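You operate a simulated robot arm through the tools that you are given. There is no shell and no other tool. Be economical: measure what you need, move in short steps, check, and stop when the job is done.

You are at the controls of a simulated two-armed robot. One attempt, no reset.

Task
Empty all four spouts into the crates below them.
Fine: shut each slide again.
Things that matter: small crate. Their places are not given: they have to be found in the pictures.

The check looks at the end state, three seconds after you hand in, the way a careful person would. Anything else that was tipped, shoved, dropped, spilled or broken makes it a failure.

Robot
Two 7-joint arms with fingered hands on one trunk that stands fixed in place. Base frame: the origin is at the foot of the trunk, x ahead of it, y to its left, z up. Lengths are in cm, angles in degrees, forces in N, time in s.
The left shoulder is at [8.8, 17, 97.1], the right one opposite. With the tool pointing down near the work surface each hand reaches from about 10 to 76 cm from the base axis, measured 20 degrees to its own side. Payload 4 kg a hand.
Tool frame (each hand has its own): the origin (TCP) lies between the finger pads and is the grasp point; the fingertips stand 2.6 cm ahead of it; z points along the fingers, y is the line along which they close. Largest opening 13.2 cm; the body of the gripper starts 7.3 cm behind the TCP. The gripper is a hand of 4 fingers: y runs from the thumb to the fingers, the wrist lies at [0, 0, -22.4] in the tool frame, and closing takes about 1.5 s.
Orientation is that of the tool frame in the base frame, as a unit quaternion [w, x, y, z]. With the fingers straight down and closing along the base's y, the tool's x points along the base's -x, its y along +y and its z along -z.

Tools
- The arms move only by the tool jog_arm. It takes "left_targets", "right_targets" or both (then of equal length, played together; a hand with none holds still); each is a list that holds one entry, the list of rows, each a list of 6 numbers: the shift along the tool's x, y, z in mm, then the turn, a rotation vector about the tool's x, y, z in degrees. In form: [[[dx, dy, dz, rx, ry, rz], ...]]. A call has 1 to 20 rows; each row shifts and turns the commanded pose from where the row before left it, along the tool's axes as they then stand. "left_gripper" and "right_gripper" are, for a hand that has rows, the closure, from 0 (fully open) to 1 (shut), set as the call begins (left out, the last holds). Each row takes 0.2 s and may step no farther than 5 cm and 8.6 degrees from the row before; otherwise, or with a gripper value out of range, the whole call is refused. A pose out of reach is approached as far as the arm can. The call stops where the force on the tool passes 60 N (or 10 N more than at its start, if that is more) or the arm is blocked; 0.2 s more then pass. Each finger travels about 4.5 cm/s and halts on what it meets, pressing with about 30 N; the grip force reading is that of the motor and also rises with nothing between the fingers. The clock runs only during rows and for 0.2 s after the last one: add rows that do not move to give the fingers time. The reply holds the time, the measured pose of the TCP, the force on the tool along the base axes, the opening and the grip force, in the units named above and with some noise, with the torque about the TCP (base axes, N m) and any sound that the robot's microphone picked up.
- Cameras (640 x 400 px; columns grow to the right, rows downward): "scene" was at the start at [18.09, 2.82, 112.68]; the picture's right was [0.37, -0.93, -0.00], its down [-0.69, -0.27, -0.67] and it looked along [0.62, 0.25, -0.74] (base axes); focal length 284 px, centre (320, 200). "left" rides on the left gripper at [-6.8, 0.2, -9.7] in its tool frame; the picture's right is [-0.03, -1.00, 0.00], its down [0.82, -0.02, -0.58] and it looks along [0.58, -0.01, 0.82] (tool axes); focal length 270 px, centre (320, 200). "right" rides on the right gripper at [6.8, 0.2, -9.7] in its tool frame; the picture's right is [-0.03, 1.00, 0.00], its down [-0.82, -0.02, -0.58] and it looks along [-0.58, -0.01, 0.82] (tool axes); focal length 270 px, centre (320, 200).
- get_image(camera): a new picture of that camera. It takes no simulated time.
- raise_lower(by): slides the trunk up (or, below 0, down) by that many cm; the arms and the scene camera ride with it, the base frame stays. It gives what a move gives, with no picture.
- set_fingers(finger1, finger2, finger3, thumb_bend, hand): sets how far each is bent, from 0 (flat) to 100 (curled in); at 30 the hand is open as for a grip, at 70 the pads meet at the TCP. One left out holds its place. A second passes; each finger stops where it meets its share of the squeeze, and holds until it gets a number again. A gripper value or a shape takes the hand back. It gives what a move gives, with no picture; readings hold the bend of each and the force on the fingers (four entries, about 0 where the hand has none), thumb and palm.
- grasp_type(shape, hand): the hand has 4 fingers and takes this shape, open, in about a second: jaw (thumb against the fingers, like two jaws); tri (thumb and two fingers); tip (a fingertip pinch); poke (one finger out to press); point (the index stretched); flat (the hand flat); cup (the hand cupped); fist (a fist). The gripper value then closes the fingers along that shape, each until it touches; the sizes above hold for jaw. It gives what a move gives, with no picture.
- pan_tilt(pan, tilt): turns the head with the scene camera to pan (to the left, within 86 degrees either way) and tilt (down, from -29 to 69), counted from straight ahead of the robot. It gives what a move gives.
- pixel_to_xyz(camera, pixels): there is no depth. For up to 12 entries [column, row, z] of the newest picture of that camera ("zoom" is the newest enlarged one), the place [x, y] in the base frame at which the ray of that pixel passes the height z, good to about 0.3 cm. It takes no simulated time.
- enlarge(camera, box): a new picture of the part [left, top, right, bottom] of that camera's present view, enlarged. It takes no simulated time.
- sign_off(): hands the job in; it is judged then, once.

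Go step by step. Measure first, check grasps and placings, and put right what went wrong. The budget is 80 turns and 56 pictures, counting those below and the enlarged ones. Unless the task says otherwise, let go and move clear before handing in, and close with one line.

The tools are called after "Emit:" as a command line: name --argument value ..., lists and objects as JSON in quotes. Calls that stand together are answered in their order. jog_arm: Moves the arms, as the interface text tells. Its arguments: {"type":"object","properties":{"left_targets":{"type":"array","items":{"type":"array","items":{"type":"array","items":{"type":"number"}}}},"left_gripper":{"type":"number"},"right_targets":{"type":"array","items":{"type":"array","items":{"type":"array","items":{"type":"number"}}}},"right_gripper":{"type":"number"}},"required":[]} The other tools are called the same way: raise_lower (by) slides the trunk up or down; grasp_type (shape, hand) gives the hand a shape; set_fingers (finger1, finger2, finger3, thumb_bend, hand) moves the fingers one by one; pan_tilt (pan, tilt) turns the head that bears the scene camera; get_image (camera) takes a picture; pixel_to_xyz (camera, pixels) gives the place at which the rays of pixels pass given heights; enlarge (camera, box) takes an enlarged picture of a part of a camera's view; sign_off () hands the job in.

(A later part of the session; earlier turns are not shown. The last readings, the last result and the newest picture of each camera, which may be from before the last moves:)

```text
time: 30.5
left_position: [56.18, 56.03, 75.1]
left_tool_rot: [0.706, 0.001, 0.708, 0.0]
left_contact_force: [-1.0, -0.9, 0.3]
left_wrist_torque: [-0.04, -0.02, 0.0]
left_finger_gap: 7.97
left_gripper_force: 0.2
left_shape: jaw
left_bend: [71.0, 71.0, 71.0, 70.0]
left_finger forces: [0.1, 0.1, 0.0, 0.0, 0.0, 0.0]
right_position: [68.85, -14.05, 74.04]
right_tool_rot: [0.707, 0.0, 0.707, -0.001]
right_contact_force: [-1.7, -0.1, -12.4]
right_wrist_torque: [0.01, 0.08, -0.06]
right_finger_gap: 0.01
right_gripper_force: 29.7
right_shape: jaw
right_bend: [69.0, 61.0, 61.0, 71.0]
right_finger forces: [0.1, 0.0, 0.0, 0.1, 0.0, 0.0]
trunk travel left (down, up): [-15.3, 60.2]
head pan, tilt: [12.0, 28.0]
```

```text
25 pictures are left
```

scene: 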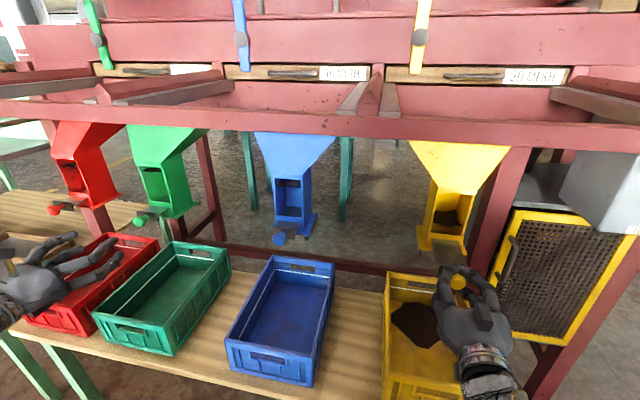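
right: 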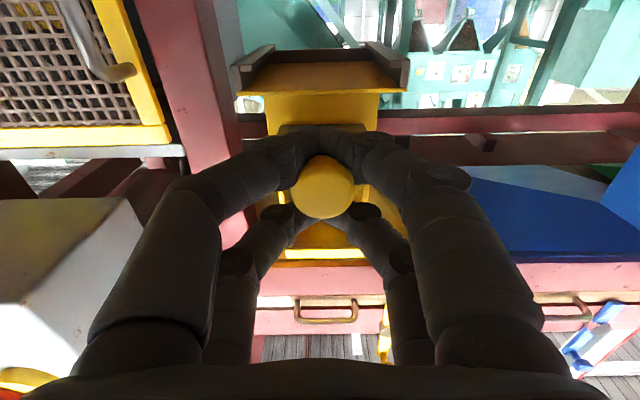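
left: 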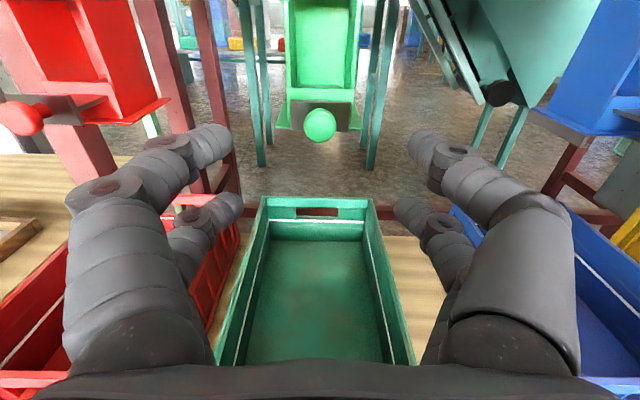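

Slide is nearly home; a few more mm until I feel the stop.

Emit:
jog_arm --right_targets '[[[0, 0, 3, 0, 0, 0], [0, 0, 3, 0, 0, 0], [0, 0, 0, 0, 0, 0]]]'

```text
time: 31.3
left_position: [56.01, 56.02, 75.3]
left_tool_rot: [0.707, 0.0, 0.707, 0.0]
left_contact_force: [0.8, -0.1, 0.6]
left_wrist_torque: [0.04, 0.02, 0.0]
left_finger_gap: 7.96
left_gripper_force: 0.0
left_shape: jaw
left_bend: [71.0, 71.0, 71.0, 70.0]
left_finger forces: [0.0, 0.1, 0.1, 0.0, 0.0, 0.1]
right_position: [69.29, -14.15, 74.03]
right_tool_rot: [0.707, 0.001, 0.707, -0.001]
right_contact_force: [-38.6, -4.6, -10.1]
right_wrist_torque: [0.0, 0.72, -0.23]
right_finger_gap: 0.0
right_gripper_force: 30.2
right_shape: jaw
right_bend: [70.0, 61.0, 61.0, 71.0]
right_finger forces: [0.0, 0.1, 0.0, 0.0, 0.0, 0.0]
trunk travel left (down, up): [-15.3, 60.2]
head pan, tilt: [12.0, 28.0]
```

The stop reads 38 N: yellow shut. I release and back the right hand away, and move the left hand across to blue's line.

Emit:
jog_arm --right_targets '[[[0, 0, -3, 0, 0, 0], [0, 0, 0, 0, 0, 0], [0, 0, 0, 0, 0, 0], [0, 0, 0, 0, 0, 0], [0, 0, 0, 0, 0, 0], [0, 0, 0, 0, 0, 0], [0, 0, 0, 0, 0, 0], [0, 0, 0, 0, 0, 0], [0, 0, -20, 0, 0, 0], [0, 0, -40, 0, 0, 0], [0, 0, -45, 0, 0, 0], [0, 0, -45, 0, 0, 0]]]' --left_targets '[[[0, 0, -40, 0, 0, 0], [0, 0, -30, 0, 0, 0], [0, -50, 0, 0, 0, 0], [0, -50, 0, 0, 0, 0], [0, -50, 0, 0, 0, 0], [0, -50, 0, 0, 0, 0], [0, -50, 0, 0, 0, 0], [0, -50, 0, 0, 0, 0], [0, -45, 0, 0, 0, 0], [0, 0, 0, 0, 0, 0], [0, 0, 0, 0, 0, 0], [0, 0, 0, 0, 0, 0]]]' --right_gripper 0.4

Emit:
enlarge --camera "scene" --box '[200, 120, 600, 400]'

Emit:
get_image --camera "left"

```text
time: 33.9
left_position: [47.39, 41.61, 76.96]
left_tool_rot: [0.707, 0.001, 0.708, 0.0]
left_contact_force: [-0.3, 0.1, 0.6]
left_wrist_torque: [-0.03, 0.02, -0.02]
left_finger_gap: 7.96
left_gripper_force: 0.0
left_shape: jaw
left_bend: [71.0, 71.0, 71.0, 70.0]
left_finger forces: [0.0, 0.0, 0.0, 0.1, 0.0, 0.1]
left hand out of reach, approached as far as the arm can: row 5, 6, 7, 8, 9
right_position: [53.92, -14.2, 73.98]
right_tool_rot: [0.707, 0.0, 0.708, -0.001]
right_contact_force: [-0.7, -0.9, 0.6]
right_wrist_torque: [-0.01, -0.02, -0.02]
right_finger_gap: 7.89
right_gripper_force: 0.0
right_shape: jaw
right_bend: [71.0, 71.0, 71.0, 70.0]
right_finger forces: [0.0, 0.0, 0.1, 0.1, 0.0, 0.0]
trunk travel left (down, up): [-15.3, 60.2]
head pan, tilt: [12.0, 28.0]
```

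```text
1.43 times, centred on (400, 260) of scene
```

zoom: 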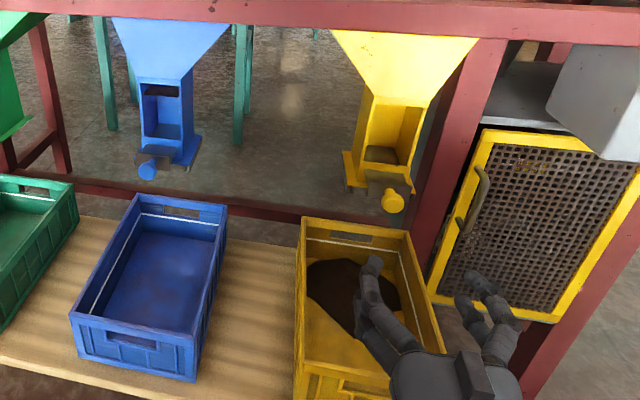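

```text
23 pictures are left
```

left: 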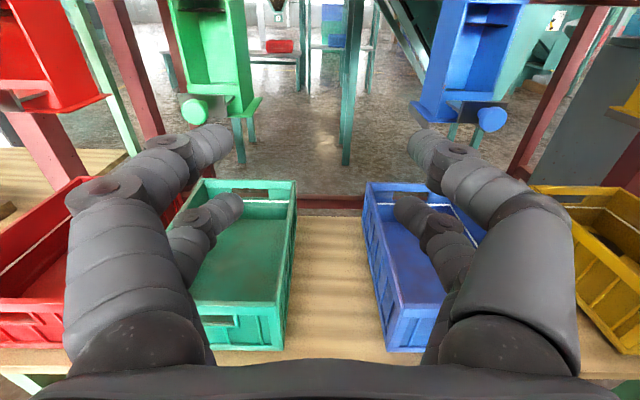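

Yellow is shut and its pile lies in the crate. The left hand stopped at (47.4,41.6) from being too close in, so I move it forward then across to blue.

Emit:
jog_arm --left_targets '[[[10, -10, 40, 0, 0, 0], [10, -30, 35, 0, 0, 0], [9, -40, 20, 0, 0, 0], [0, -45, 10, 0, 0, 0], [0, -45, 0, 0, 0, 0], [0, -36, 0, 0, 0, 0], [0, 0, 0, 0, 0, 0]]]'

Emit:
get_image --camera "left"

```text
time: 35.5
left_position: [48.77, 41.41, 78.59]
left_tool_rot: [0.707, 0.001, 0.708, 0.0]
left_contact_force: [0.2, 0.6, 1.4]
left_wrist_torque: [-0.02, 0.04, 0.01]
left_finger_gap: 7.94
left_gripper_force: 0.1
left_shape: jaw
left_bend: [71.0, 71.0, 71.0, 70.0]
left_finger forces: [0.0, 0.0, 0.0, 0.0, 0.1, 0.0]
left hand out of reach, approached as far as the arm can: row 1, 2, 3, 4, 5, 6
right_position: [53.99, -14.14, 74.01]
right_tool_rot: [0.707, 0.0, 0.707, -0.001]
right_contact_force: [0.4, 0.7, 0.2]
right_wrist_torque: [0.01, -0.03, -0.02]
right_finger_gap: 7.88
right_gripper_force: 0.1
right_shape: jaw
right_bend: [71.0, 71.0, 71.0, 70.0]
right_finger forces: [0.0, 0.1, 0.0, 0.0, 0.1, 0.0]
trunk travel left (down, up): [-15.3, 60.2]
head pan, tilt: [12.0, 28.0]
```

```text
22 pictures are left
```

left: 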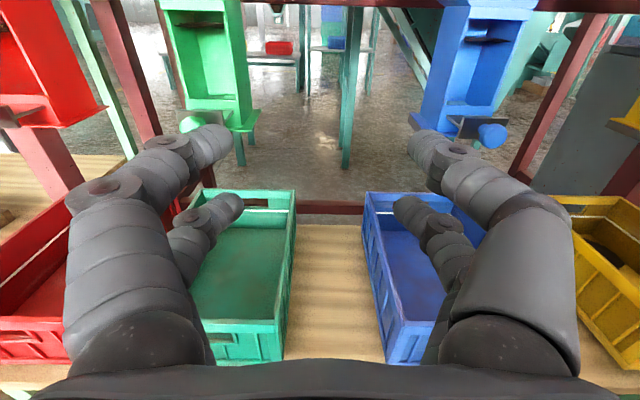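

The left arm is held by a joint limit in this posture. I test with a yaw to the left (useful for green anyway) to see whether it frees up.

Emit:
jog_arm --left_targets '[[[0, 0, 0, -8, 0, 0], [0, 0, 0, -8, 0, 0], [0, 0, 0, -8, 0, 0], [0, 0, 0, -8, 0, 0], [0, 0, 0, 0, 0, 0]]]'

```text
time: 36.7
left_position: [46.87, 53.58, 80.28]
left_tool_rot: [0.68, -0.194, 0.68, 0.195]
left_contact_force: [-0.6, 0.0, 0.9]
left_wrist_torque: [0.01, -0.01, -0.02]
left_finger_gap: 7.96
left_gripper_force: 0.1
left_shape: jaw
left_bend: [71.0, 71.0, 71.0, 70.0]
left_finger forces: [0.1, 0.0, 0.0, 0.0, 0.1, 0.0]
left hand out of reach, approached as far as the arm can: row 1, 2, 3, 4
right_position: [53.98, -14.08, 74.03]
right_tool_rot: [0.706, 0.0, 0.708, -0.001]
right_contact_force: [1.3, -0.3, 0.0]
right_wrist_torque: [-0.01, 0.03, -0.01]
right_finger_gap: 7.86
right_gripper_force: 0.1
right_shape: jaw
right_bend: [71.0, 71.0, 71.0, 70.0]
right_finger forces: [0.1, 0.1, 0.0, 0.1, 0.1, 0.1]
trunk travel left (down, up): [-15.3, 60.2]
head pan, tilt: [12.0, 28.0]
```

Orientation reached a 32° yaw while the position drifted outward. I check whether the commanded pose is rebased with a small forward/down step.

Emit:
jog_arm --left_targets '[[[0, 0, 0, 0, 0, 0], [20, 0, 20, 0, 0, 0], [20, 0, 20, 0, 0, 0], [0, 0, 0, 0, 0, 0]]]'

Emit:
get_image --camera "left"

```text
time: 37.7
left_position: [48.25, 56.95, 77.15]
left_tool_rot: [0.68, -0.194, 0.68, 0.194]
left_contact_force: [0.5, 0.3, 0.0]
left_wrist_torque: [-0.02, 0.01, -0.01]
left_finger_gap: 7.95
left_gripper_force: 0.0
left_shape: jaw
left_bend: [71.0, 71.0, 71.0, 70.0]
left_finger forces: [0.1, 0.0, 0.0, 0.0, 0.0, 0.0]
left hand out of reach, approached as far as the arm can: row 2, 3
right_position: [54.02, -14.17, 74.02]
right_tool_rot: [0.707, 0.0, 0.707, -0.001]
right_contact_force: [-1.2, 0.1, -1.0]
right_wrist_torque: [0.01, 0.0, 0.02]
right_finger_gap: 7.89
right_gripper_force: 0.0
right_shape: jaw
right_bend: [71.0, 71.0, 71.0, 70.0]
right_finger forces: [0.1, 0.0, 0.1, 0.0, 0.0, 0.0]
trunk travel left (down, up): [-15.3, 60.2]
head pan, tilt: [12.0, 28.0]
```

```text
21 pictures are left
```

left: 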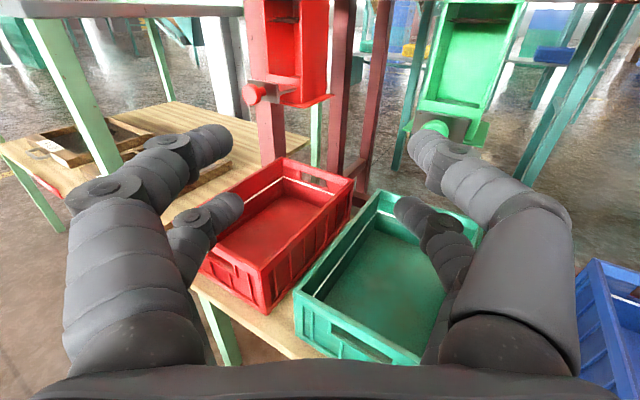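

Still a sticky joint. I look at the left arm's posture with the scene camera.

Emit:
pan_tilt --pan 55 --tilt 45

Emit:
get_image --camera "scene"

```text
time: 38.8
left_position: [48.39, 56.98, 77.16]
left_tool_rot: [0.679, -0.194, 0.681, 0.194]
left_contact_force: [0.3, -0.6, -0.7]
left_wrist_torque: [0.02, 0.0, 0.0]
left_finger_gap: 7.97
left_gripper_force: 0.0
left_shape: jaw
left_bend: [71.0, 71.0, 71.0, 70.0]
left_finger forces: [0.0, 0.0, 0.0, 0.0, 0.0, 0.0]
right_position: [54.12, -14.11, 73.86]
right_tool_rot: [0.707, 0.0, 0.707, 0.0]
right_contact_force: [-0.7, 0.1, 0.0]
right_wrist_torque: [0.02, 0.02, -0.01]
right_finger_gap: 7.87
right_gripper_force: 0.0
right_shape: jaw
right_bend: [71.0, 71.0, 71.0, 70.0]
right_finger forces: [0.1, 0.0, 0.0, 0.0, 0.0, 0.0]
trunk travel left (down, up): [-15.3, 60.2]
head pan, tilt: [55.0, 45.0]
```

```text
20 pictures are left
```

scene: 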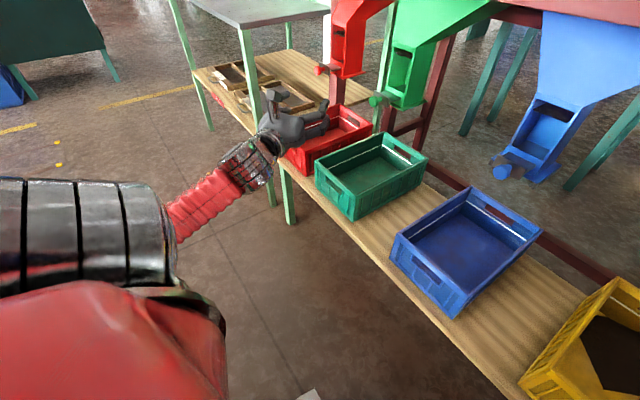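

The upper arm juts left with the forearm running forward. I pitch the tool down ~24° to relieve the wrist and see if forward motion becomes free.

Emit:
jog_arm --left_targets '[[[-15, 0, 0, 0, 8, 0], [-15, 0, 0, 0, 8, 0], [-15, 0, 0, 0, 8, 0], [0, 0, 20, 0, 0, 0], [0, 0, 20, 0, 0, 0], [0, 0, 0, 0, 0, 0]]]'

```text
time: 40.2
left_position: [52.03, 59.3, 80.03]
left_tool_rot: [0.522, -0.232, 0.807, 0.151]
left_contact_force: [0.1, -0.3, -0.4]
left_wrist_torque: [0.0, -0.02, 0.01]
left_finger_gap: 7.97
left_gripper_force: 0.0
left_shape: jaw
left_bend: [71.0, 71.0, 71.0, 70.0]
left_finger forces: [0.0, 0.0, 0.0, 0.0, 0.1, 0.0]
right_position: [54.08, -14.14, 74.02]
right_tool_rot: [0.706, 0.001, 0.708, -0.001]
right_contact_force: [0.5, 0.1, 0.2]
right_wrist_torque: [0.02, 0.01, -0.03]
right_finger_gap: 7.88
right_gripper_force: 0.0
right_shape: jaw
right_bend: [71.0, 71.0, 71.0, 70.0]
right_finger forces: [0.1, 0.0, 0.0, 0.0, 0.0, 0.0]
trunk travel left (down, up): [-15.3, 60.2]
head pan, tilt: [55.0, 45.0]
```

That freed it (no reach warning). I compute tool axes and reduce yaw to ~16°, moving to a pre-grasp 9 cm from the green knob.

Emit:
jog_arm --left_targets '[[[0, 0, 0, 7.3, 0, 3.28], [0, 0, 0, 7.3, 0, 3.28], [-3, -27.4, 26.7, 0, 0, 0], [-3, -27.4, 26.7, 0, 0, 0], [-3, -27.4, 26.7, 0, 0, 0], [0, 0, 0, 0, 0, 0]]]'

Emit:
get_image --camera "left"

```text
time: 41.6
left_position: [61.61, 53.4, 77.5]
left_tool_rot: [0.539, -0.117, 0.831, 0.077]
left_contact_force: [0.8, 0.1, 0.4]
left_wrist_torque: [0.05, 0.0, 0.0]
left_finger_gap: 7.97
left_gripper_force: 0.0
left_shape: jaw
left_bend: [71.0, 71.0, 71.0, 70.0]
left_finger forces: [0.0, 0.0, 0.0, 0.0, 0.0, 0.0]
right_position: [53.98, -14.25, 73.89]
right_tool_rot: [0.707, -0.001, 0.707, 0.001]
right_contact_force: [0.1, -0.2, -0.4]
right_wrist_torque: [0.02, -0.02, -0.05]
right_finger_gap: 7.88
right_gripper_force: 0.0
right_shape: jaw
right_bend: [71.0, 71.0, 71.0, 70.0]
right_finger forces: [0.0, 0.1, 0.0, 0.0, 0.1, 0.0]
trunk travel left (down, up): [-15.3, 60.2]
head pan, tilt: [55.0, 45.0]
```

```text
19 pictures are left
```

left: 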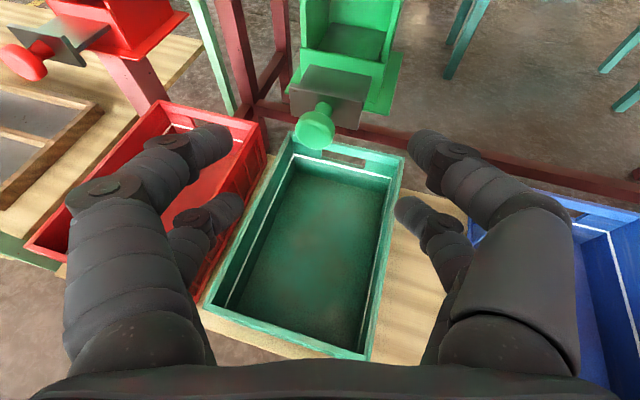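

Aim is right: knob at (315,130), where a point 9 cm ahead should appear. I advance 82 mm and close.

Emit:
jog_arm --left_targets '[[[0, 0, 30, 0, 0, 0], [0, 0, 30, 0, 0, 0], [0, 0, 22, 0, 0, 0], [0, 0, 0, 0, 0, 0]]]'

Emit:
jog_arm --left_targets '[[[0, 0, 0, 0, 0, 0], [0, 0, 0, 0, 0, 0], [0, 0, 0, 0, 0, 0], [0, 0, 0, 0, 0, 0], [0, 0, 0, 0, 0, 0], [0, 0, 0, 0, 0, 0]]]' --left_gripper 1

Emit:
get_image --camera "left"

```text
time: 42.6
left_position: [68.73, 55.56, 74.17]
left_tool_rot: [0.539, -0.117, 0.831, 0.076]
left_contact_force: [-0.3, 0.5, -0.7]
left_wrist_torque: [-0.02, 0.01, -0.02]
left_finger_gap: 7.99
left_gripper_force: 0.1
left_shape: jaw
left_bend: [71.0, 71.0, 71.0, 70.0]
left_finger forces: [0.0, 0.1, 0.0, 0.0, 0.0, 0.0]
right_position: [54.08, -14.17, 73.94]
right_tool_rot: [0.707, 0.001, 0.708, -0.001]
right_contact_force: [0.7, 0.2, 0.2]
right_wrist_torque: [-0.02, 0.01, 0.0]
right_finger_gap: 7.87
right_gripper_force: 0.1
right_shape: jaw
right_bend: [71.0, 71.0, 71.0, 70.0]
right_finger forces: [0.0, 0.0, 0.1, 0.0, 0.0, 0.1]
trunk travel left (down, up): [-15.3, 60.2]
head pan, tilt: [55.0, 45.0]
```

```text
time: 44.0
left_position: [68.91, 55.01, 73.96]
left_tool_rot: [0.539, -0.112, 0.832, 0.072]
left_contact_force: [1.0, -20.0, -3.3]
left_wrist_torque: [0.21, 0.02, -0.6]
left_finger_gap: 1.66
left_gripper_force: 29.9
left_shape: jaw
left_bend: [75.0, 64.0, 63.0, 71.0]
left_finger forces: [0.0, 0.1, 0.1, 0.0, 28.9, 0.0]
right_position: [54.01, -14.24, 73.81]
right_tool_rot: [0.707, 0.001, 0.708, -0.001]
right_contact_force: [-0.4, -0.2, 0.2]
right_wrist_torque: [-0.01, -0.03, -0.01]
right_finger_gap: 7.88
right_gripper_force: 0.1
right_shape: jaw
right_bend: [71.0, 71.0, 71.0, 70.0]
right_finger forces: [0.0, 0.0, 0.0, 0.0, 0.0, 0.1]
trunk travel left (down, up): [-15.3, 60.2]
head pan, tilt: [55.0, 45.0]
```

```text
18 pictures are left
```

left: 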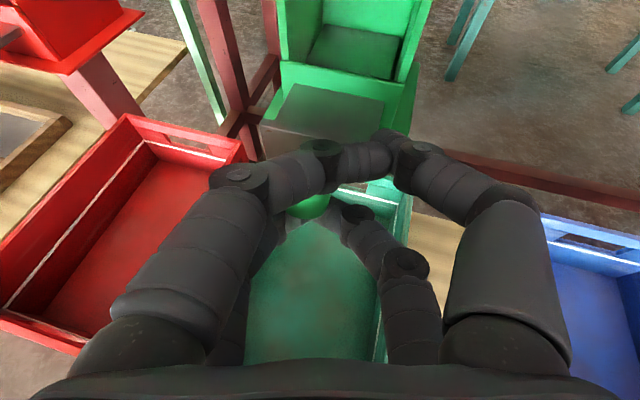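

The knob is gripped (gap 1.7, thumb 29 N). I ease the lateral load and pull along −x about 6 cm.

Emit:
jog_arm --left_targets '[[[0, -4, 0, 0, 0, 0], [3.15, 2.2, -7, 0, 0, 0], [3.15, 2.2, -7, 0, 0, 0], [3.15, 2.2, -7, 0, 0, 0], [3.15, 2.2, -7, 0, 0, 0], [3.15, 2.2, -7, 0, 0, 0], [3.15, 2.2, -7, 0, 0, 0], [3.15, 2.2, -7, 0, 0, 0], [3.15, 2.2, -7, 0, 0, 0], [0, 0, 0, 0, 0, 0]]]'

Emit:
get_image --camera "left"

```text
time: 46.2
left_position: [62.64, 55.1, 74.33]
left_tool_rot: [0.539, -0.116, 0.831, 0.077]
left_contact_force: [2.8, -15.0, -3.6]
left_wrist_torque: [-0.23, -0.18, -0.52]
left_finger_gap: 1.44
left_gripper_force: 30.1
left_shape: jaw
left_bend: [76.0, 60.0, 61.0, 71.0]
left_finger forces: [0.0, 0.1, 0.0, 0.0, 32.4, 0.0]
right_position: [54.05, -14.23, 73.98]
right_tool_rot: [0.706, 0.0, 0.708, 0.0]
right_contact_force: [0.1, 0.1, 0.3]
right_wrist_torque: [0.02, -0.04, -0.03]
right_finger_gap: 7.9
right_gripper_force: 0.0
right_shape: jaw
right_bend: [71.0, 71.0, 71.0, 70.0]
right_finger forces: [0.1, 0.0, 0.1, 0.0, 0.1, 0.1]
trunk travel left (down, up): [-15.3, 60.2]
head pan, tilt: [55.0, 45.0]
```

```text
17 pictures are left
```

left: 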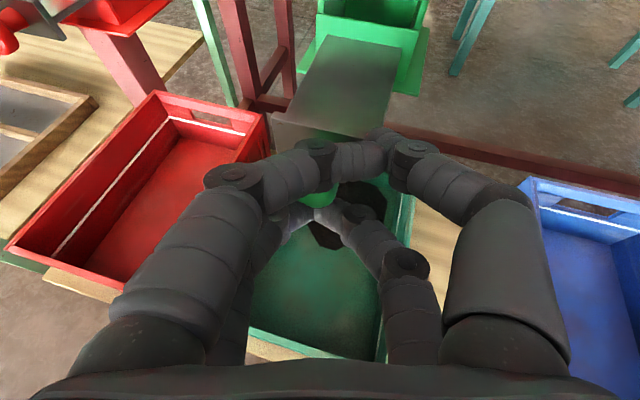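

The green slide is out and material is falling. I draw a few mm more to the stop and wait.

Emit:
jog_arm --left_targets '[[[1.6, 1.1, -3.5, 0, 0, 0], [1.6, 1.1, -3.5, 0, 0, 0], [0, 0, 0, 0, 0, 0], [0, 0, 0, 0, 0, 0], [0, 0, 0, 0, 0, 0], [0, 0, 0, 0, 0, 0], [0, 0, 0, 0, 0, 0], [0, 0, 0, 0, 0, 0], [0, 0, 0, 0, 0, 0], [0, 0, 0, 0, 0, 0], [0, 0, 0, 0, 0, 0], [0, 0, 0, 0, 0, 0], [0, 0, 0, 0, 0, 0], [0, 0, 0, 0, 0, 0], [0, 0, 0, 0, 0, 0], [0, 0, 0, 0, 0, 0], [0, 0, 0, 0, 0, 0]]]'

Emit:
enlarge --camera "scene" --box '[260, 0, 500, 220]'

```text
time: 49.8
left_position: [61.76, 55.18, 74.21]
left_tool_rot: [0.538, -0.116, 0.831, 0.076]
left_contact_force: [0.5, -0.3, 0.3]
left_wrist_torque: [-0.03, -0.02, -0.02]
left_finger_gap: 1.24
left_gripper_force: 30.1
left_shape: jaw
left_bend: [76.0, 60.0, 61.0, 72.0]
left_finger forces: [0.0, 0.1, 0.1, 0.0, 0.1, 0.0]
right_position: [53.98, -14.26, 74.0]
right_tool_rot: [0.706, 0.0, 0.708, 0.0]
right_contact_force: [1.1, 0.0, -0.7]
right_wrist_torque: [-0.03, -0.01, 0.0]
right_finger_gap: 7.89
right_gripper_force: 0.1
right_shape: jaw
right_bend: [71.0, 71.0, 71.0, 70.0]
right_finger forces: [0.0, 0.0, 0.0, 0.0, 0.0, 0.0]
trunk travel left (down, up): [-15.3, 60.2]
head pan, tilt: [55.0, 45.0]
```

```text
1.82 times, centred on (380, 110) of scene
```

zoom: 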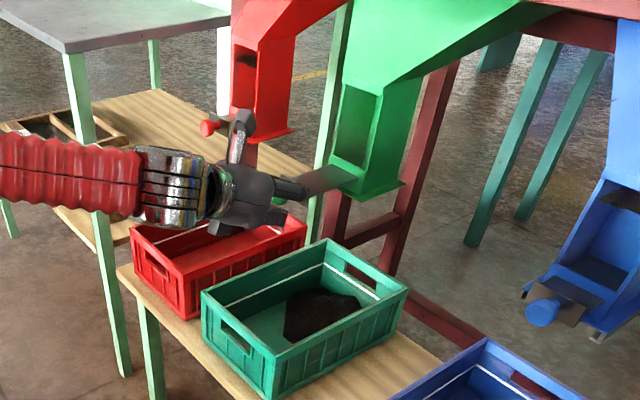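

Green's window is clear and pile is in the crate; the grip has slipped off the knob. I look before pushing it shut.

Emit:
get_image --camera "left"

```text
15 pictures are left
```

left: 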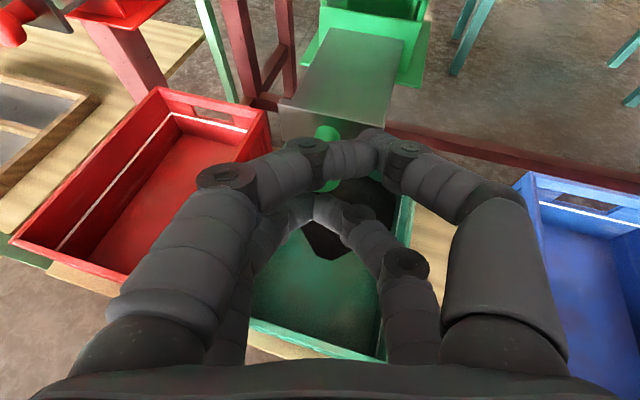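

The fingers now sit in front of/over the knob (328,160–185). I shift 5 mm to centre on it and push along +x with the closed hand.

Emit:
jog_arm --left_targets '[[[0, 5, 0, 0, 0, 0], [-3.15, -2.2, 7, 0, 0, 0], [-3.15, -2.2, 7, 0, 0, 0], [-3.15, -2.2, 7, 0, 0, 0], [-3.15, -2.2, 7, 0, 0, 0], [-3.15, -2.2, 7, 0, 0, 0], [-3.15, -2.2, 7, 0, 0, 0], [0, 0, 0, 0, 0, 0]]]'

Emit:
get_image --camera "left"

```text
time: 51.6
left_position: [66.45, 55.63, 74.24]
left_tool_rot: [0.539, -0.116, 0.831, 0.076]
left_contact_force: [-0.9, -1.2, -3.3]
left_wrist_torque: [-0.02, 0.05, 0.0]
left_finger_gap: 1.22
left_gripper_force: 30.3
left_shape: jaw
left_bend: [76.0, 60.0, 61.0, 72.0]
left_finger forces: [0.1, 0.0, 0.0, 0.0, 0.1, 0.0]
right_position: [54.15, -14.12, 73.92]
right_tool_rot: [0.707, 0.001, 0.708, -0.001]
right_contact_force: [0.1, 0.0, -0.3]
right_wrist_torque: [0.02, 0.0, 0.0]
right_finger_gap: 7.9
right_gripper_force: 0.0
right_shape: jaw
right_bend: [71.0, 71.0, 71.0, 70.0]
right_finger forces: [0.0, 0.1, 0.0, 0.0, 0.1, 0.0]
trunk travel left (down, up): [-15.3, 60.2]
head pan, tilt: [55.0, 45.0]
```

```text
14 pictures are left
```

left: 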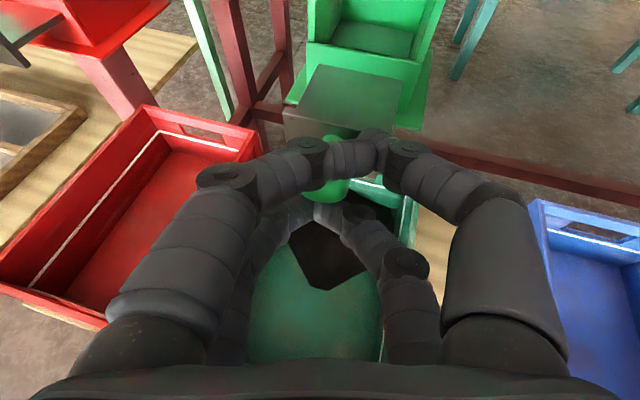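

Pushing works: the plate is going in. I continue until the stop.

Emit:
jog_arm --left_targets '[[[-2.4, -1.7, 5.3, 0, 0, 0], [-2.4, -1.7, 5.3, 0, 0, 0], [-2.4, -1.7, 5.3, 0, 0, 0], [-2.4, -1.7, 5.3, 0, 0, 0], [-1.2, -0.8, 2.6, 0, 0, 0], [-1.2, -0.8, 2.6, 0, 0, 0], [-1.2, -0.8, 2.6, 0, 0, 0], [-1.2, -0.8, 2.6, 0, 0, 0], [0, 0, 0, 0, 0, 0]]]'

Emit:
get_image --camera "left"

```text
time: 52.7
left_position: [68.2, 55.4, 74.25]
left_tool_rot: [0.536, -0.116, 0.833, 0.077]
left_contact_force: [-42.4, -7.8, 6.0]
left_wrist_torque: [-0.17, -0.63, -0.77]
left_finger_gap: 1.58
left_gripper_force: 29.7
left_shape: jaw
left_bend: [78.0, 60.0, 63.0, 74.0]
left_finger forces: [0.0, 0.0, 0.1, 0.0, 78.2, 0.0]
right_position: [53.74, -14.16, 74.18]
right_tool_rot: [0.708, 0.001, 0.706, 0.0]
right_contact_force: [0.5, -0.2, 0.9]
right_wrist_torque: [0.03, -0.01, -0.02]
right_finger_gap: 7.87
right_gripper_force: 0.0
right_shape: jaw
right_bend: [71.0, 71.0, 71.0, 70.0]
right_finger forces: [0.0, 0.1, 0.0, 0.0, 0.0, 0.0]
trunk travel left (down, up): [-15.3, 60.2]
head pan, tilt: [55.0, 45.0]
stopped in row 5 (left hand): the force on the tool passed its limit at 65 N (the readings are from after the stop); the commanded pose is now the measured one
```

```text
13 pictures are left
```

left: 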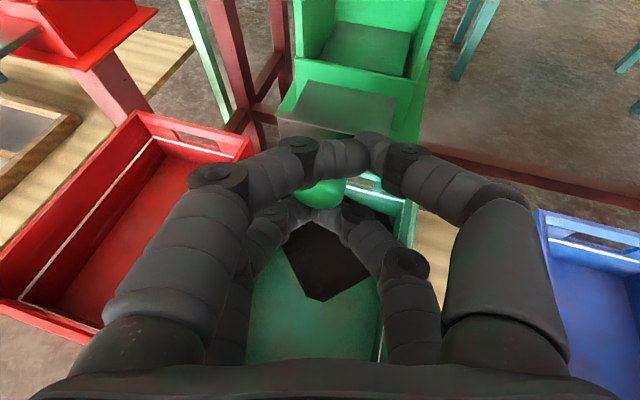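

Green is shut (stop at 65 N, plate shows its original length). I release, retreat, yaw to ~40° and move to a pre-grasp in front of red.

Emit:
jog_arm --left_targets '[[[0, 0, -3, 0, 0, 0], [0, 0, 0, 0, 0, 0], [0, 0, 0, 0, 0, 0], [0, 0, 0, 0, 0, 0], [0, 0, 0, 0, 0, 0], [0, 0, 0, 0, 0, 0], [0, 0, 0, 0, 0, 0], [0, 0, -29, 0, 0, 0], [0, 0, -29, 0, 0, 0], [0, 0, -29, 0, 0, 0], [0, 0, 0, -7.3, 0, -3.28], [0, 0, 0, -7.3, 0, -3.28], [0, 0, 0, -7.3, 0, -3.28], [-11.5, 26.4, 28, 0, 0, 0], [-11.5, 26.4, 28, 0, 0, 0], [-11.5, 26.4, 28, 0, 0, 0], [-11.5, 26.4, 28, 0, 0, 0], [-11.5, 26.4, 28, 0, 0, 0], [-11.5, 26.4, 28, 0, 0, 0], [0, 0, 0, 0, 0, 0]]]' --left_gripper 0.4

Emit:
get_image --camera "left"

```text
time: 56.9
left_position: [64.59, 77.14, 77.04]
left_tool_rot: [0.507, -0.287, 0.791, 0.188]
left_contact_force: [0.8, 0.0, -0.6]
left_wrist_torque: [-0.03, -0.02, 0.03]
left_finger_gap: 7.9
left_gripper_force: 0.1
left_shape: jaw
left_bend: [71.0, 71.0, 71.0, 70.0]
left_finger forces: [0.1, 0.0, 0.1, 0.1, 0.1, 0.0]
right_position: [53.97, -14.11, 73.85]
right_tool_rot: [0.707, 0.001, 0.707, -0.001]
right_contact_force: [0.5, 0.3, -0.9]
right_wrist_torque: [-0.02, -0.01, 0.0]
right_finger_gap: 7.86
right_gripper_force: 0.0
right_shape: jaw
right_bend: [71.0, 71.0, 71.0, 70.0]
right_finger forces: [0.0, 0.0, 0.1, 0.0, 0.1, 0.1]
trunk travel left (down, up): [-15.3, 60.2]
head pan, tilt: [55.0, 45.0]
```

```text
12 pictures are left
```

left: 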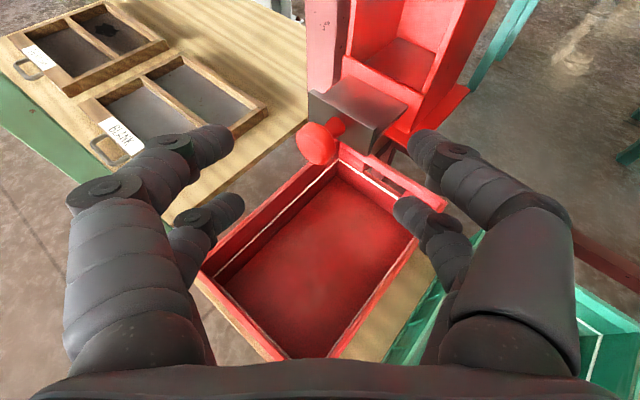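

Red reachable; the knob shows at (317,144). I locate it exactly.

Emit:
pixel_to_xyz --camera "left" --pixels '[[317, 144, 73.8], [338, 124, 73.8]]'

```text
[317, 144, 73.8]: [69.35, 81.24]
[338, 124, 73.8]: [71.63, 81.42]
```

Knob head centre is (69.35,81.24,73.8), neck behind it. To keep the thumb clear of the flange I reduce yaw to ~28°, narrow the gap, and go to 5 cm off.

Emit:
jog_arm --left_targets '[[[0, 0, 0, 5.5, 0, 2.46], [0, 0, 0, 5.5, 0, 2.46], [4, 14.4, 18.9, 0, 0, 0], [0, 0, 0, 0, 0, 0], [0, 0, 20, 0, 0, 0], [0, 0, 0, 0, 0, 0]]]' --left_gripper 0.57

Emit:
get_image --camera "left"

```text
time: 58.3
left_position: [66.91, 80.0, 75.07]
left_tool_rot: [0.524, -0.203, 0.816, 0.134]
left_contact_force: [0.1, -0.8, -0.6]
left_wrist_torque: [0.01, 0.01, -0.01]
left_finger_gap: 5.7
left_gripper_force: 0.1
left_shape: jaw
left_bend: [73.0, 73.0, 73.0, 70.0]
left_finger forces: [0.0, 0.0, 0.0, 0.1, 0.1, 0.0]
right_position: [54.19, -14.13, 73.99]
right_tool_rot: [0.706, 0.0, 0.708, -0.001]
right_contact_force: [0.0, -0.3, -0.3]
right_wrist_torque: [-0.02, 0.05, -0.02]
right_finger_gap: 7.88
right_gripper_force: 0.0
right_shape: jaw
right_bend: [71.0, 71.0, 71.0, 70.0]
right_finger forces: [0.0, 0.1, 0.0, 0.0, 0.0, 0.0]
trunk travel left (down, up): [-15.3, 60.2]
head pan, tilt: [55.0, 45.0]
```

```text
11 pictures are left
```

left: 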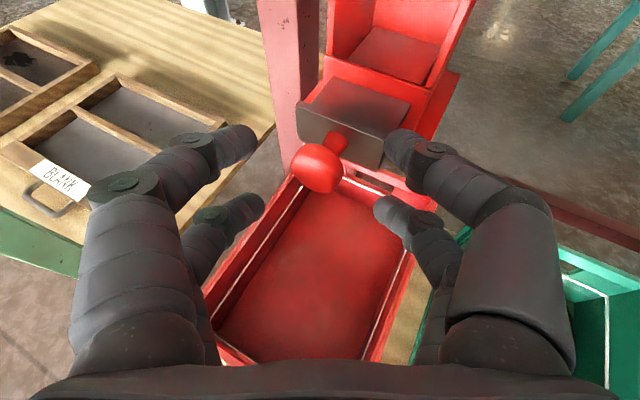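

Aligned within a millimetre (knob (315,168)), but the thumb would touch the flange with this gap; I narrow to ~4.2 cm, advance 24 mm and then close.

Emit:
jog_arm --left_targets '[[[0, 0, 0, 0, 0, 0], [0, 0, 0, 0, 0, 0], [0, 0, 8, 0, 0, 0], [0, 0, 8, 0, 0, 0], [0, 0, 8, 0, 0, 0], [0, 0, 0, 0, 0, 0]]]' --left_gripper 0.68

Emit:
jog_arm --left_targets '[[[0, 0, 0, 0, 0, 0], [0, 0, 0, 0, 0, 0], [0, 0, 0, 0, 0, 0], [0, 0, 0, 0, 0, 0], [0, 0, 0, 0, 0, 0]]]' --left_gripper 1

Emit:
get_image --camera "left"

```text
time: 59.7
left_position: [68.67, 81.06, 74.54]
left_tool_rot: [0.526, -0.202, 0.815, 0.133]
left_contact_force: [-16.4, -4.5, 10.2]
left_wrist_torque: [0.02, -0.35, -0.13]
left_finger_gap: 3.89
left_gripper_force: 0.2
left_shape: jaw
left_bend: [73.0, 73.0, 73.0, 76.0]
left_finger forces: [0.0, 0.0, 0.1, 0.1, 19.1, 0.0]
right_position: [53.98, -14.16, 74.17]
right_tool_rot: [0.708, 0.0, 0.706, 0.0]
right_contact_force: [0.8, 0.2, -0.5]
right_wrist_torque: [-0.04, -0.02, 0.0]
right_finger_gap: 7.87
right_gripper_force: 0.0
right_shape: jaw
right_bend: [71.0, 71.0, 71.0, 70.0]
right_finger forces: [0.1, 0.0, 0.1, 0.1, 0.0, 0.1]
trunk travel left (down, up): [-15.3, 60.2]
head pan, tilt: [55.0, 45.0]
```

```text
time: 60.9
left_position: [68.67, 80.93, 74.26]
left_tool_rot: [0.525, -0.202, 0.816, 0.133]
left_contact_force: [-11.8, -0.1, 5.0]
left_wrist_torque: [0.08, -0.33, 0.12]
left_finger_gap: 0.74
left_gripper_force: 30.0
left_shape: jaw
left_bend: [63.0, 71.0, 70.0, 74.0]
left_finger forces: [0.1, 0.1, 0.0, 0.0, 0.1, 0.0]
right_position: [54.03, -14.1, 74.09]
right_tool_rot: [0.707, 0.001, 0.707, -0.001]
right_contact_force: [-0.4, 1.0, -1.0]
right_wrist_torque: [-0.04, -0.01, 0.0]
right_finger_gap: 7.88
right_gripper_force: 0.0
right_shape: jaw
right_bend: [71.0, 71.0, 71.0, 70.0]
right_finger forces: [0.0, 0.1, 0.1, 0.0, 0.1, 0.1]
trunk travel left (down, up): [-15.3, 60.2]
head pan, tilt: [55.0, 45.0]
```

```text
10 pictures are left
```

left: 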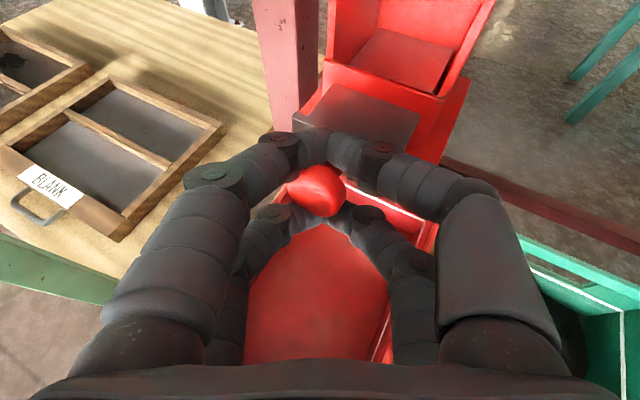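

Fingers are closed over the neck with the head caged at (318,190). I pull along −x.

Emit:
jog_arm --left_targets '[[[2.9, 3.75, -6.45, 0, 0, 0], [2.9, 3.75, -6.45, 0, 0, 0], [2.9, 3.75, -6.45, 0, 0, 0], [2.9, 3.75, -6.45, 0, 0, 0], [2.9, 3.75, -6.45, 0, 0, 0], [2.9, 3.75, -6.45, 0, 0, 0], [2.9, 3.75, -6.45, 0, 0, 0], [1.4, 1.9, -3.2, 0, 0, 0], [0, 0, 0, 0, 0, 0], [0, 0, 0, 0, 0, 0]]]'

Emit:
get_image --camera "left"

```text
time: 63.1
left_position: [62.72, 80.88, 74.03]
left_tool_rot: [0.525, -0.201, 0.816, 0.132]
left_contact_force: [14.9, 5.2, 5.2]
left_wrist_torque: [0.04, -0.04, -0.08]
left_finger_gap: 0.69
left_gripper_force: 29.8
left_shape: jaw
left_bend: [61.0, 71.0, 70.0, 74.0]
left_finger forces: [0.0, 0.0, 0.0, 0.0, 0.0, 0.1]
right_position: [54.1, -14.2, 73.96]
right_tool_rot: [0.706, 0.001, 0.708, -0.001]
right_contact_force: [-0.2, -0.1, 0.1]
right_wrist_torque: [0.0, 0.0, 0.02]
right_finger_gap: 7.88
right_gripper_force: 0.1
right_shape: jaw
right_bend: [71.0, 71.0, 71.0, 70.0]
right_finger forces: [0.1, 0.1, 0.0, 0.1, 0.1, 0.0]
trunk travel left (down, up): [-15.3, 60.2]
head pan, tilt: [55.0, 45.0]
```

```text
9 pictures are left
```

left: 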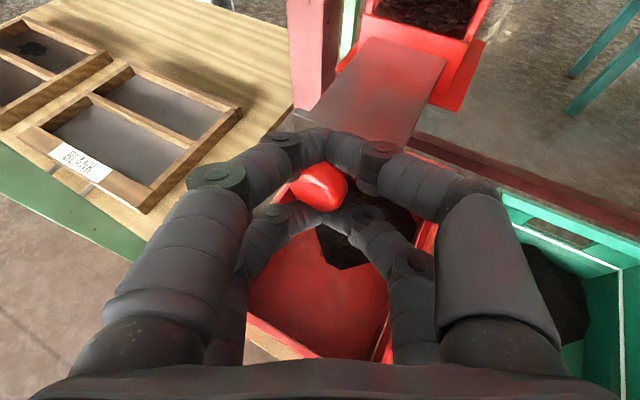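

Red is open at the stop (15 N) and flowing (material visible at (430,15)). I wait 3.5 s and check.

Emit:
jog_arm --left_targets '[[[0.7, 0.9, -1.6, 0, 0, 0], [0, 0, 0, 0, 0, 0], [0, 0, 0, 0, 0, 0], [0, 0, 0, 0, 0, 0], [0, 0, 0, 0, 0, 0], [0, 0, 0, 0, 0, 0], [0, 0, 0, 0, 0, 0], [0, 0, 0, 0, 0, 0], [0, 0, 0, 0, 0, 0], [0, 0, 0, 0, 0, 0], [0, 0, 0, 0, 0, 0], [0, 0, 0, 0, 0, 0], [0, 0, 0, 0, 0, 0], [0, 0, 0, 0, 0, 0], [0, 0, 0, 0, 0, 0], [0, 0, 0, 0, 0, 0], [0, 0, 0, 0, 0, 0], [0, 0, 0, 0, 0, 0]]]'

Emit:
enlarge --camera "scene" --box '[240, 0, 480, 220]'

```text
time: 66.9
left_position: [62.67, 80.89, 74.14]
left_tool_rot: [0.524, -0.202, 0.817, 0.133]
left_contact_force: [29.9, 7.9, 12.7]
left_wrist_torque: [0.1, -0.02, -0.19]
left_finger_gap: 0.66
left_gripper_force: 29.9
left_shape: jaw
left_bend: [58.0, 71.0, 70.0, 74.0]
left_finger forces: [50.9, 0.0, 0.0, 0.0, 0.1, 0.1]
right_position: [54.03, -14.2, 74.01]
right_tool_rot: [0.706, 0.0, 0.708, 0.0]
right_contact_force: [0.6, 0.1, -0.2]
right_wrist_torque: [0.01, 0.02, 0.0]
right_finger_gap: 7.9
right_gripper_force: 0.0
right_shape: jaw
right_bend: [71.0, 71.0, 71.0, 70.0]
right_finger forces: [0.1, 0.0, 0.1, 0.0, 0.0, 0.0]
trunk travel left (down, up): [-15.3, 60.2]
head pan, tilt: [55.0, 45.0]
```

```text
1.82 times, centred on (360, 110) of scene
```

zoom: 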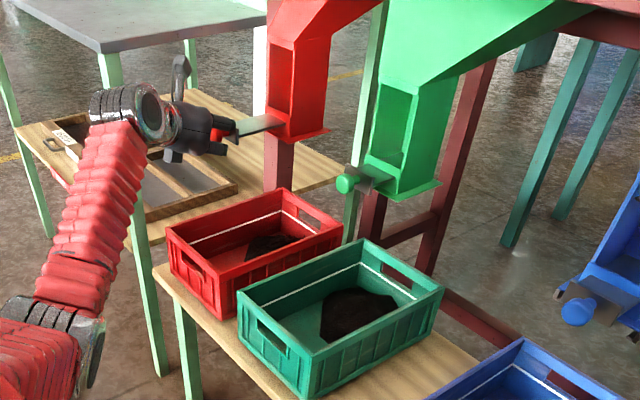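

Red's window is clear with the pile in the crate. I push the slide shut to the stop.

Emit:
jog_arm --left_targets '[[[-2.9, -3.75, 6.45, 0, 0, 0], [-2.9, -3.75, 6.45, 0, 0, 0], [-2.9, -3.75, 6.45, 0, 0, 0], [-2.9, -3.75, 6.45, 0, 0, 0], [-2.9, -3.75, 6.45, 0, 0, 0], [-2.9, -3.75, 6.45, 0, 0, 0], [-2.9, -3.75, 6.45, 0, 0, 0], [-1.4, -1.9, 3.2, 0, 0, 0], [-1.4, -1.9, 3.2, 0, 0, 0], [-1.1, -1.4, 2.4, 0, 0, 0], [-1.1, -1.4, 2.4, 0, 0, 0], [0, 0, 0, 0, 0, 0]]]'

Emit:
get_image --camera "left"

```text
time: 69.3
left_position: [68.83, 81.31, 74.06]
left_tool_rot: [0.52, -0.204, 0.818, 0.135]
left_contact_force: [-36.3, -16.0, 1.4]
left_wrist_torque: [0.15, -0.47, 0.0]
left_finger_gap: 0.85
left_gripper_force: 29.8
left_shape: jaw
left_bend: [69.0, 71.0, 70.0, 75.0]
left_finger forces: [0.0, 0.0, 0.0, 0.0, 0.0, 0.1]
right_position: [53.79, -14.13, 74.14]
right_tool_rot: [0.708, 0.001, 0.706, 0.0]
right_contact_force: [-0.1, -0.2, -1.1]
right_wrist_torque: [0.01, 0.02, -0.01]
right_finger_gap: 7.88
right_gripper_force: 0.0
right_shape: jaw
right_bend: [71.0, 71.0, 71.0, 70.0]
right_finger forces: [0.0, 0.0, 0.0, 0.0, 0.0, 0.0]
trunk travel left (down, up): [-15.3, 60.2]
head pan, tilt: [55.0, 45.0]
stopped in row 12 (left hand): the force on the tool passed its limit at 63 N (the readings are from after the stop); the commanded pose is now the measured one
```

```text
7 pictures are left
```

left: 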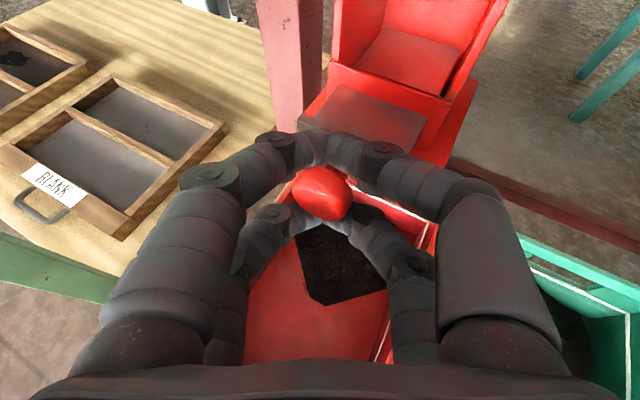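

Red is shut (63 N stop, same plate view). I release, retreat and unyaw.

Emit:
jog_arm --left_targets '[[[0, 0, -2, 0, 0, 0], [0, 0, 0, 0, 0, 0], [0, 0, 0, 0, 0, 0], [0, 0, 0, 0, 0, 0], [0, 0, 0, 0, 0, 0], [0, 0, 0, 0, 0, 0], [0, 0, 0, 0, 0, 0], [0, 0, -15, 0, 0, 0], [0, 0, -25, 0, 0, 0], [0, 0, -30, 0, 0, 0], [0, 0, -18, 0, 0, 0], [0, 0, 0, 7.3, 0, 3.28], [0, 0, 0, 7.3, 0, 3.28], [0, 0, 0, 7.3, 0, 3.28], [0, 0, 0, 0, 0, 0]]]' --left_gripper 0.55

Emit:
jog_arm --left_targets '[[[1.5, -47.4, -3.3, 0, 0, 0], [1.5, -47.4, -3.3, 0, 0, 0], [1.5, -47.4, -3.3, 0, 0, 0], [1.5, -47.4, -3.3, 0, 0, 0], [1.5, -47.4, -3.3, 0, 0, 0], [1.5, -47.4, -3.3, 0, 0, 0], [1.5, -47.4, -3.3, 0, 0, 0], [1.5, -47.4, -3.3, 0, 0, 0], [0, 0, 0, 0, 0, 0]]]'

```text
time: 72.5
left_position: [62.05, 77.24, 77.53]
left_tool_rot: [0.536, -0.03, 0.843, 0.02]
left_contact_force: [0.3, -0.4, -0.2]
left_wrist_torque: [0.01, 0.01, 0.0]
left_finger_gap: 5.89
left_gripper_force: 0.1
left_shape: jaw
left_bend: [73.0, 73.0, 73.0, 70.0]
left_finger forces: [0.0, 0.0, 0.1, 0.1, 0.0, 0.1]
right_position: [54.04, -14.19, 74.06]
right_tool_rot: [0.707, -0.001, 0.708, 0.0]
right_contact_force: [-0.2, 0.5, -0.2]
right_wrist_torque: [-0.01, 0.02, -0.01]
right_finger_gap: 7.91
right_gripper_force: 0.1
right_shape: jaw
right_bend: [71.0, 71.0, 71.0, 70.0]
right_finger forces: [0.1, 0.1, 0.0, 0.1, 0.0, 0.1]
trunk travel left (down, up): [-15.3, 60.2]
head pan, tilt: [55.0, 45.0]
```

```text
time: 74.5
left_position: [61.94, 39.22, 77.73]
left_tool_rot: [0.537, -0.032, 0.843, 0.021]
left_contact_force: [-0.3, 0.6, -0.2]
left_wrist_torque: [0.0, -0.01, 0.01]
left_finger_gap: 5.89
left_gripper_force: 0.0
left_shape: jaw
left_bend: [73.0, 73.0, 73.0, 70.0]
left_finger forces: [0.0, 0.0, 0.0, 0.0, 0.0, 0.0]
right_position: [54.07, -14.13, 74.05]
right_tool_rot: [0.706, 0.0, 0.708, 0.0]
right_contact_force: [-0.6, 0.0, 0.2]
right_wrist_torque: [0.0, -0.01, 0.01]
right_finger_gap: 7.91
right_gripper_force: 0.0
right_shape: jaw
right_bend: [71.0, 71.0, 71.0, 70.0]
right_finger forces: [0.1, 0.0, 0.0, 0.0, 0.0, 0.0]
trunk travel left (down, up): [-15.3, 60.2]
head pan, tilt: [55.0, 45.0]
```

Moving well, no limits. I continue to y≈20.4 in front of blue and look.

Emit:
jog_arm --left_targets '[[[1.5, -47, -3.3, 0, 0, 0], [1.5, -47, -3.3, 0, 0, 0], [1.5, -47, -3.3, 0, 0, 0], [1.5, -46, -3.3, 0, 0, 0], [0, 0, 0, 0, 0, 0]]]'

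Emit:
get_image --camera "left"

```text
time: 75.7
left_position: [62.13, 21.38, 78.21]
left_tool_rot: [0.541, -0.027, 0.84, 0.037]
left_contact_force: [0.2, 1.1, 0.2]
left_wrist_torque: [-0.05, 0.02, -0.01]
left_finger_gap: 5.92
left_gripper_force: 0.0
left_shape: jaw
left_bend: [73.0, 73.0, 73.0, 70.0]
left_finger forces: [0.0, 0.0, 0.0, 0.0, 0.0, 0.1]
right_position: [54.05, -14.12, 73.94]
right_tool_rot: [0.707, 0.001, 0.708, -0.001]
right_contact_force: [-0.6, 0.5, 0.1]
right_wrist_torque: [-0.03, 0.02, -0.02]
right_finger_gap: 7.87
right_gripper_force: 0.0
right_shape: jaw
right_bend: [71.0, 71.0, 71.0, 70.0]
right_finger forces: [0.1, 0.0, 0.0, 0.0, 0.1, 0.0]
trunk travel left (down, up): [-15.3, 60.2]
head pan, tilt: [55.0, 45.0]
```

```text
6 pictures are left
```

left: 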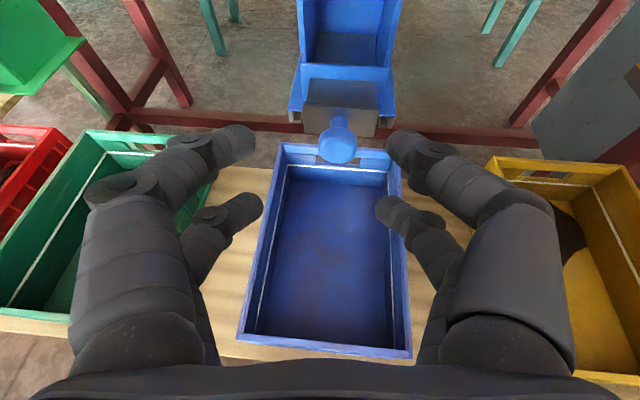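

In front of blue; knob at (338,147). I locate it precisely.

Emit:
pixel_to_xyz --camera "left" --pixels '[[338, 147, 73.8], [341, 122, 73.8]]'

```text
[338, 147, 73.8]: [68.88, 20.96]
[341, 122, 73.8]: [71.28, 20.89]
```

Advance to the blue knob with the small corrections computed.

Emit:
jog_arm --left_targets '[[[5.6, -5.8, 20, 0, 0, 0], [5.7, -5.9, 20, 0, 0, 0], [0, 0, 20, 0, 0, 0], [0, 0, 0, 0, 0, 0]]]'

```text
time: 76.6
left_position: [66.95, 23.75, 74.03]
left_tool_rot: [0.538, -0.008, 0.839, 0.083]
left_contact_force: [-4.0, -8.0, 6.0]
left_wrist_torque: [-0.22, -0.15, -0.38]
left_finger_gap: 6.76
left_gripper_force: 0.1
left_shape: jaw
left_bend: [73.0, 73.0, 73.0, 70.0]
left_finger forces: [0.1, 0.1, 0.0, 0.0, 9.1, 0.0]
right_position: [53.93, -14.18, 74.17]
right_tool_rot: [0.707, 0.0, 0.707, 0.0]
right_contact_force: [0.9, -0.4, -1.3]
right_wrist_torque: [0.0, -0.02, -0.01]
right_finger_gap: 7.87
right_gripper_force: 0.1
right_shape: jaw
right_bend: [71.0, 71.0, 71.0, 70.0]
right_finger forces: [0.1, 0.1, 0.0, 0.0, 0.1, 0.0]
trunk travel left (down, up): [-15.3, 60.2]
head pan, tilt: [55.0, 45.0]
stopped in row 4 (left hand): the arm was blocked; the commanded pose is now the measured one
```

The left arm drifted to y=23.75 at a joint limit and the thumb touched the knob lightly. I back off and try yawing the tool to the right so the wrist stays further left.

Emit:
jog_arm --left_targets '[[[0, 0, -20, 0, 0, 0], [0, 0, -20, 0, 0, 0], [0, 0, -10, 7.3, -1.0, 3.3], [0, 0, -10, 7.3, -1.0, 3.3], [0, 0, 0, 7.3, -1.0, 3.3], [0, 0, 0, 0, 0, 0]]]'

```text
time: 78.0
left_position: [61.5, 23.09, 76.2]
left_tool_rot: [0.542, 0.167, 0.823, -0.035]
left_contact_force: [0.0, -0.5, -0.3]
left_wrist_torque: [-0.03, 0.02, 0.0]
left_finger_gap: 5.95
left_gripper_force: 0.0
left_shape: jaw
left_bend: [73.0, 73.0, 73.0, 70.0]
left_finger forces: [0.0, 0.0, 0.0, 0.0, 0.0, 0.0]
right_position: [54.03, -14.22, 74.15]
right_tool_rot: [0.706, 0.0, 0.708, -0.001]
right_contact_force: [0.3, 0.1, 0.5]
right_wrist_torque: [-0.02, -0.01, -0.01]
right_finger_gap: 7.86
right_gripper_force: 0.0
right_shape: jaw
right_bend: [71.0, 71.0, 71.0, 70.0]
right_finger forces: [0.0, 0.0, 0.0, 0.1, 0.0, 0.1]
trunk travel left (down, up): [-15.3, 60.2]
head pan, tilt: [55.0, 45.0]
```

No limit now (yaw −15°). I recompute axes and step to 4.5 cm short of the knob.

Emit:
jog_arm --left_targets '[[[-5, 0, 18, 0, 0, 0], [-5, 0, 18, 0, 0, 0], [0, 0, 0, 0, 0, 0]]]'

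Emit:
get_image --camera "left"

```text
time: 78.8
left_position: [65.08, 22.02, 75.49]
left_tool_rot: [0.541, 0.166, 0.824, -0.032]
left_contact_force: [0.8, -0.2, 0.4]
left_wrist_torque: [0.01, 0.03, 0.0]
left_finger_gap: 5.96
left_gripper_force: 0.0
left_shape: jaw
left_bend: [73.0, 73.0, 73.0, 70.0]
left_finger forces: [0.0, 0.0, 0.1, 0.0, 0.0, 0.1]
right_position: [53.95, -14.08, 74.04]
right_tool_rot: [0.706, -0.001, 0.708, 0.0]
right_contact_force: [-0.4, 0.2, -0.1]
right_wrist_torque: [0.0, 0.0, -0.05]
right_finger_gap: 7.88
right_gripper_force: 0.1
right_shape: jaw
right_bend: [71.0, 71.0, 71.0, 70.0]
right_finger forces: [0.0, 0.2, 0.1, 0.0, 0.1, 0.0]
trunk travel left (down, up): [-15.3, 60.2]
head pan, tilt: [55.0, 45.0]
```

```text
5 pictures are left
```

left: 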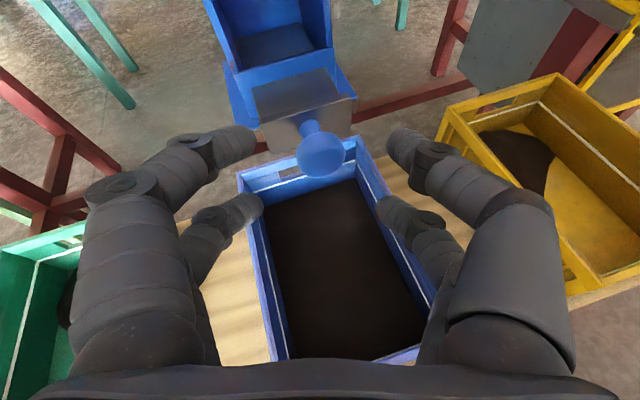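

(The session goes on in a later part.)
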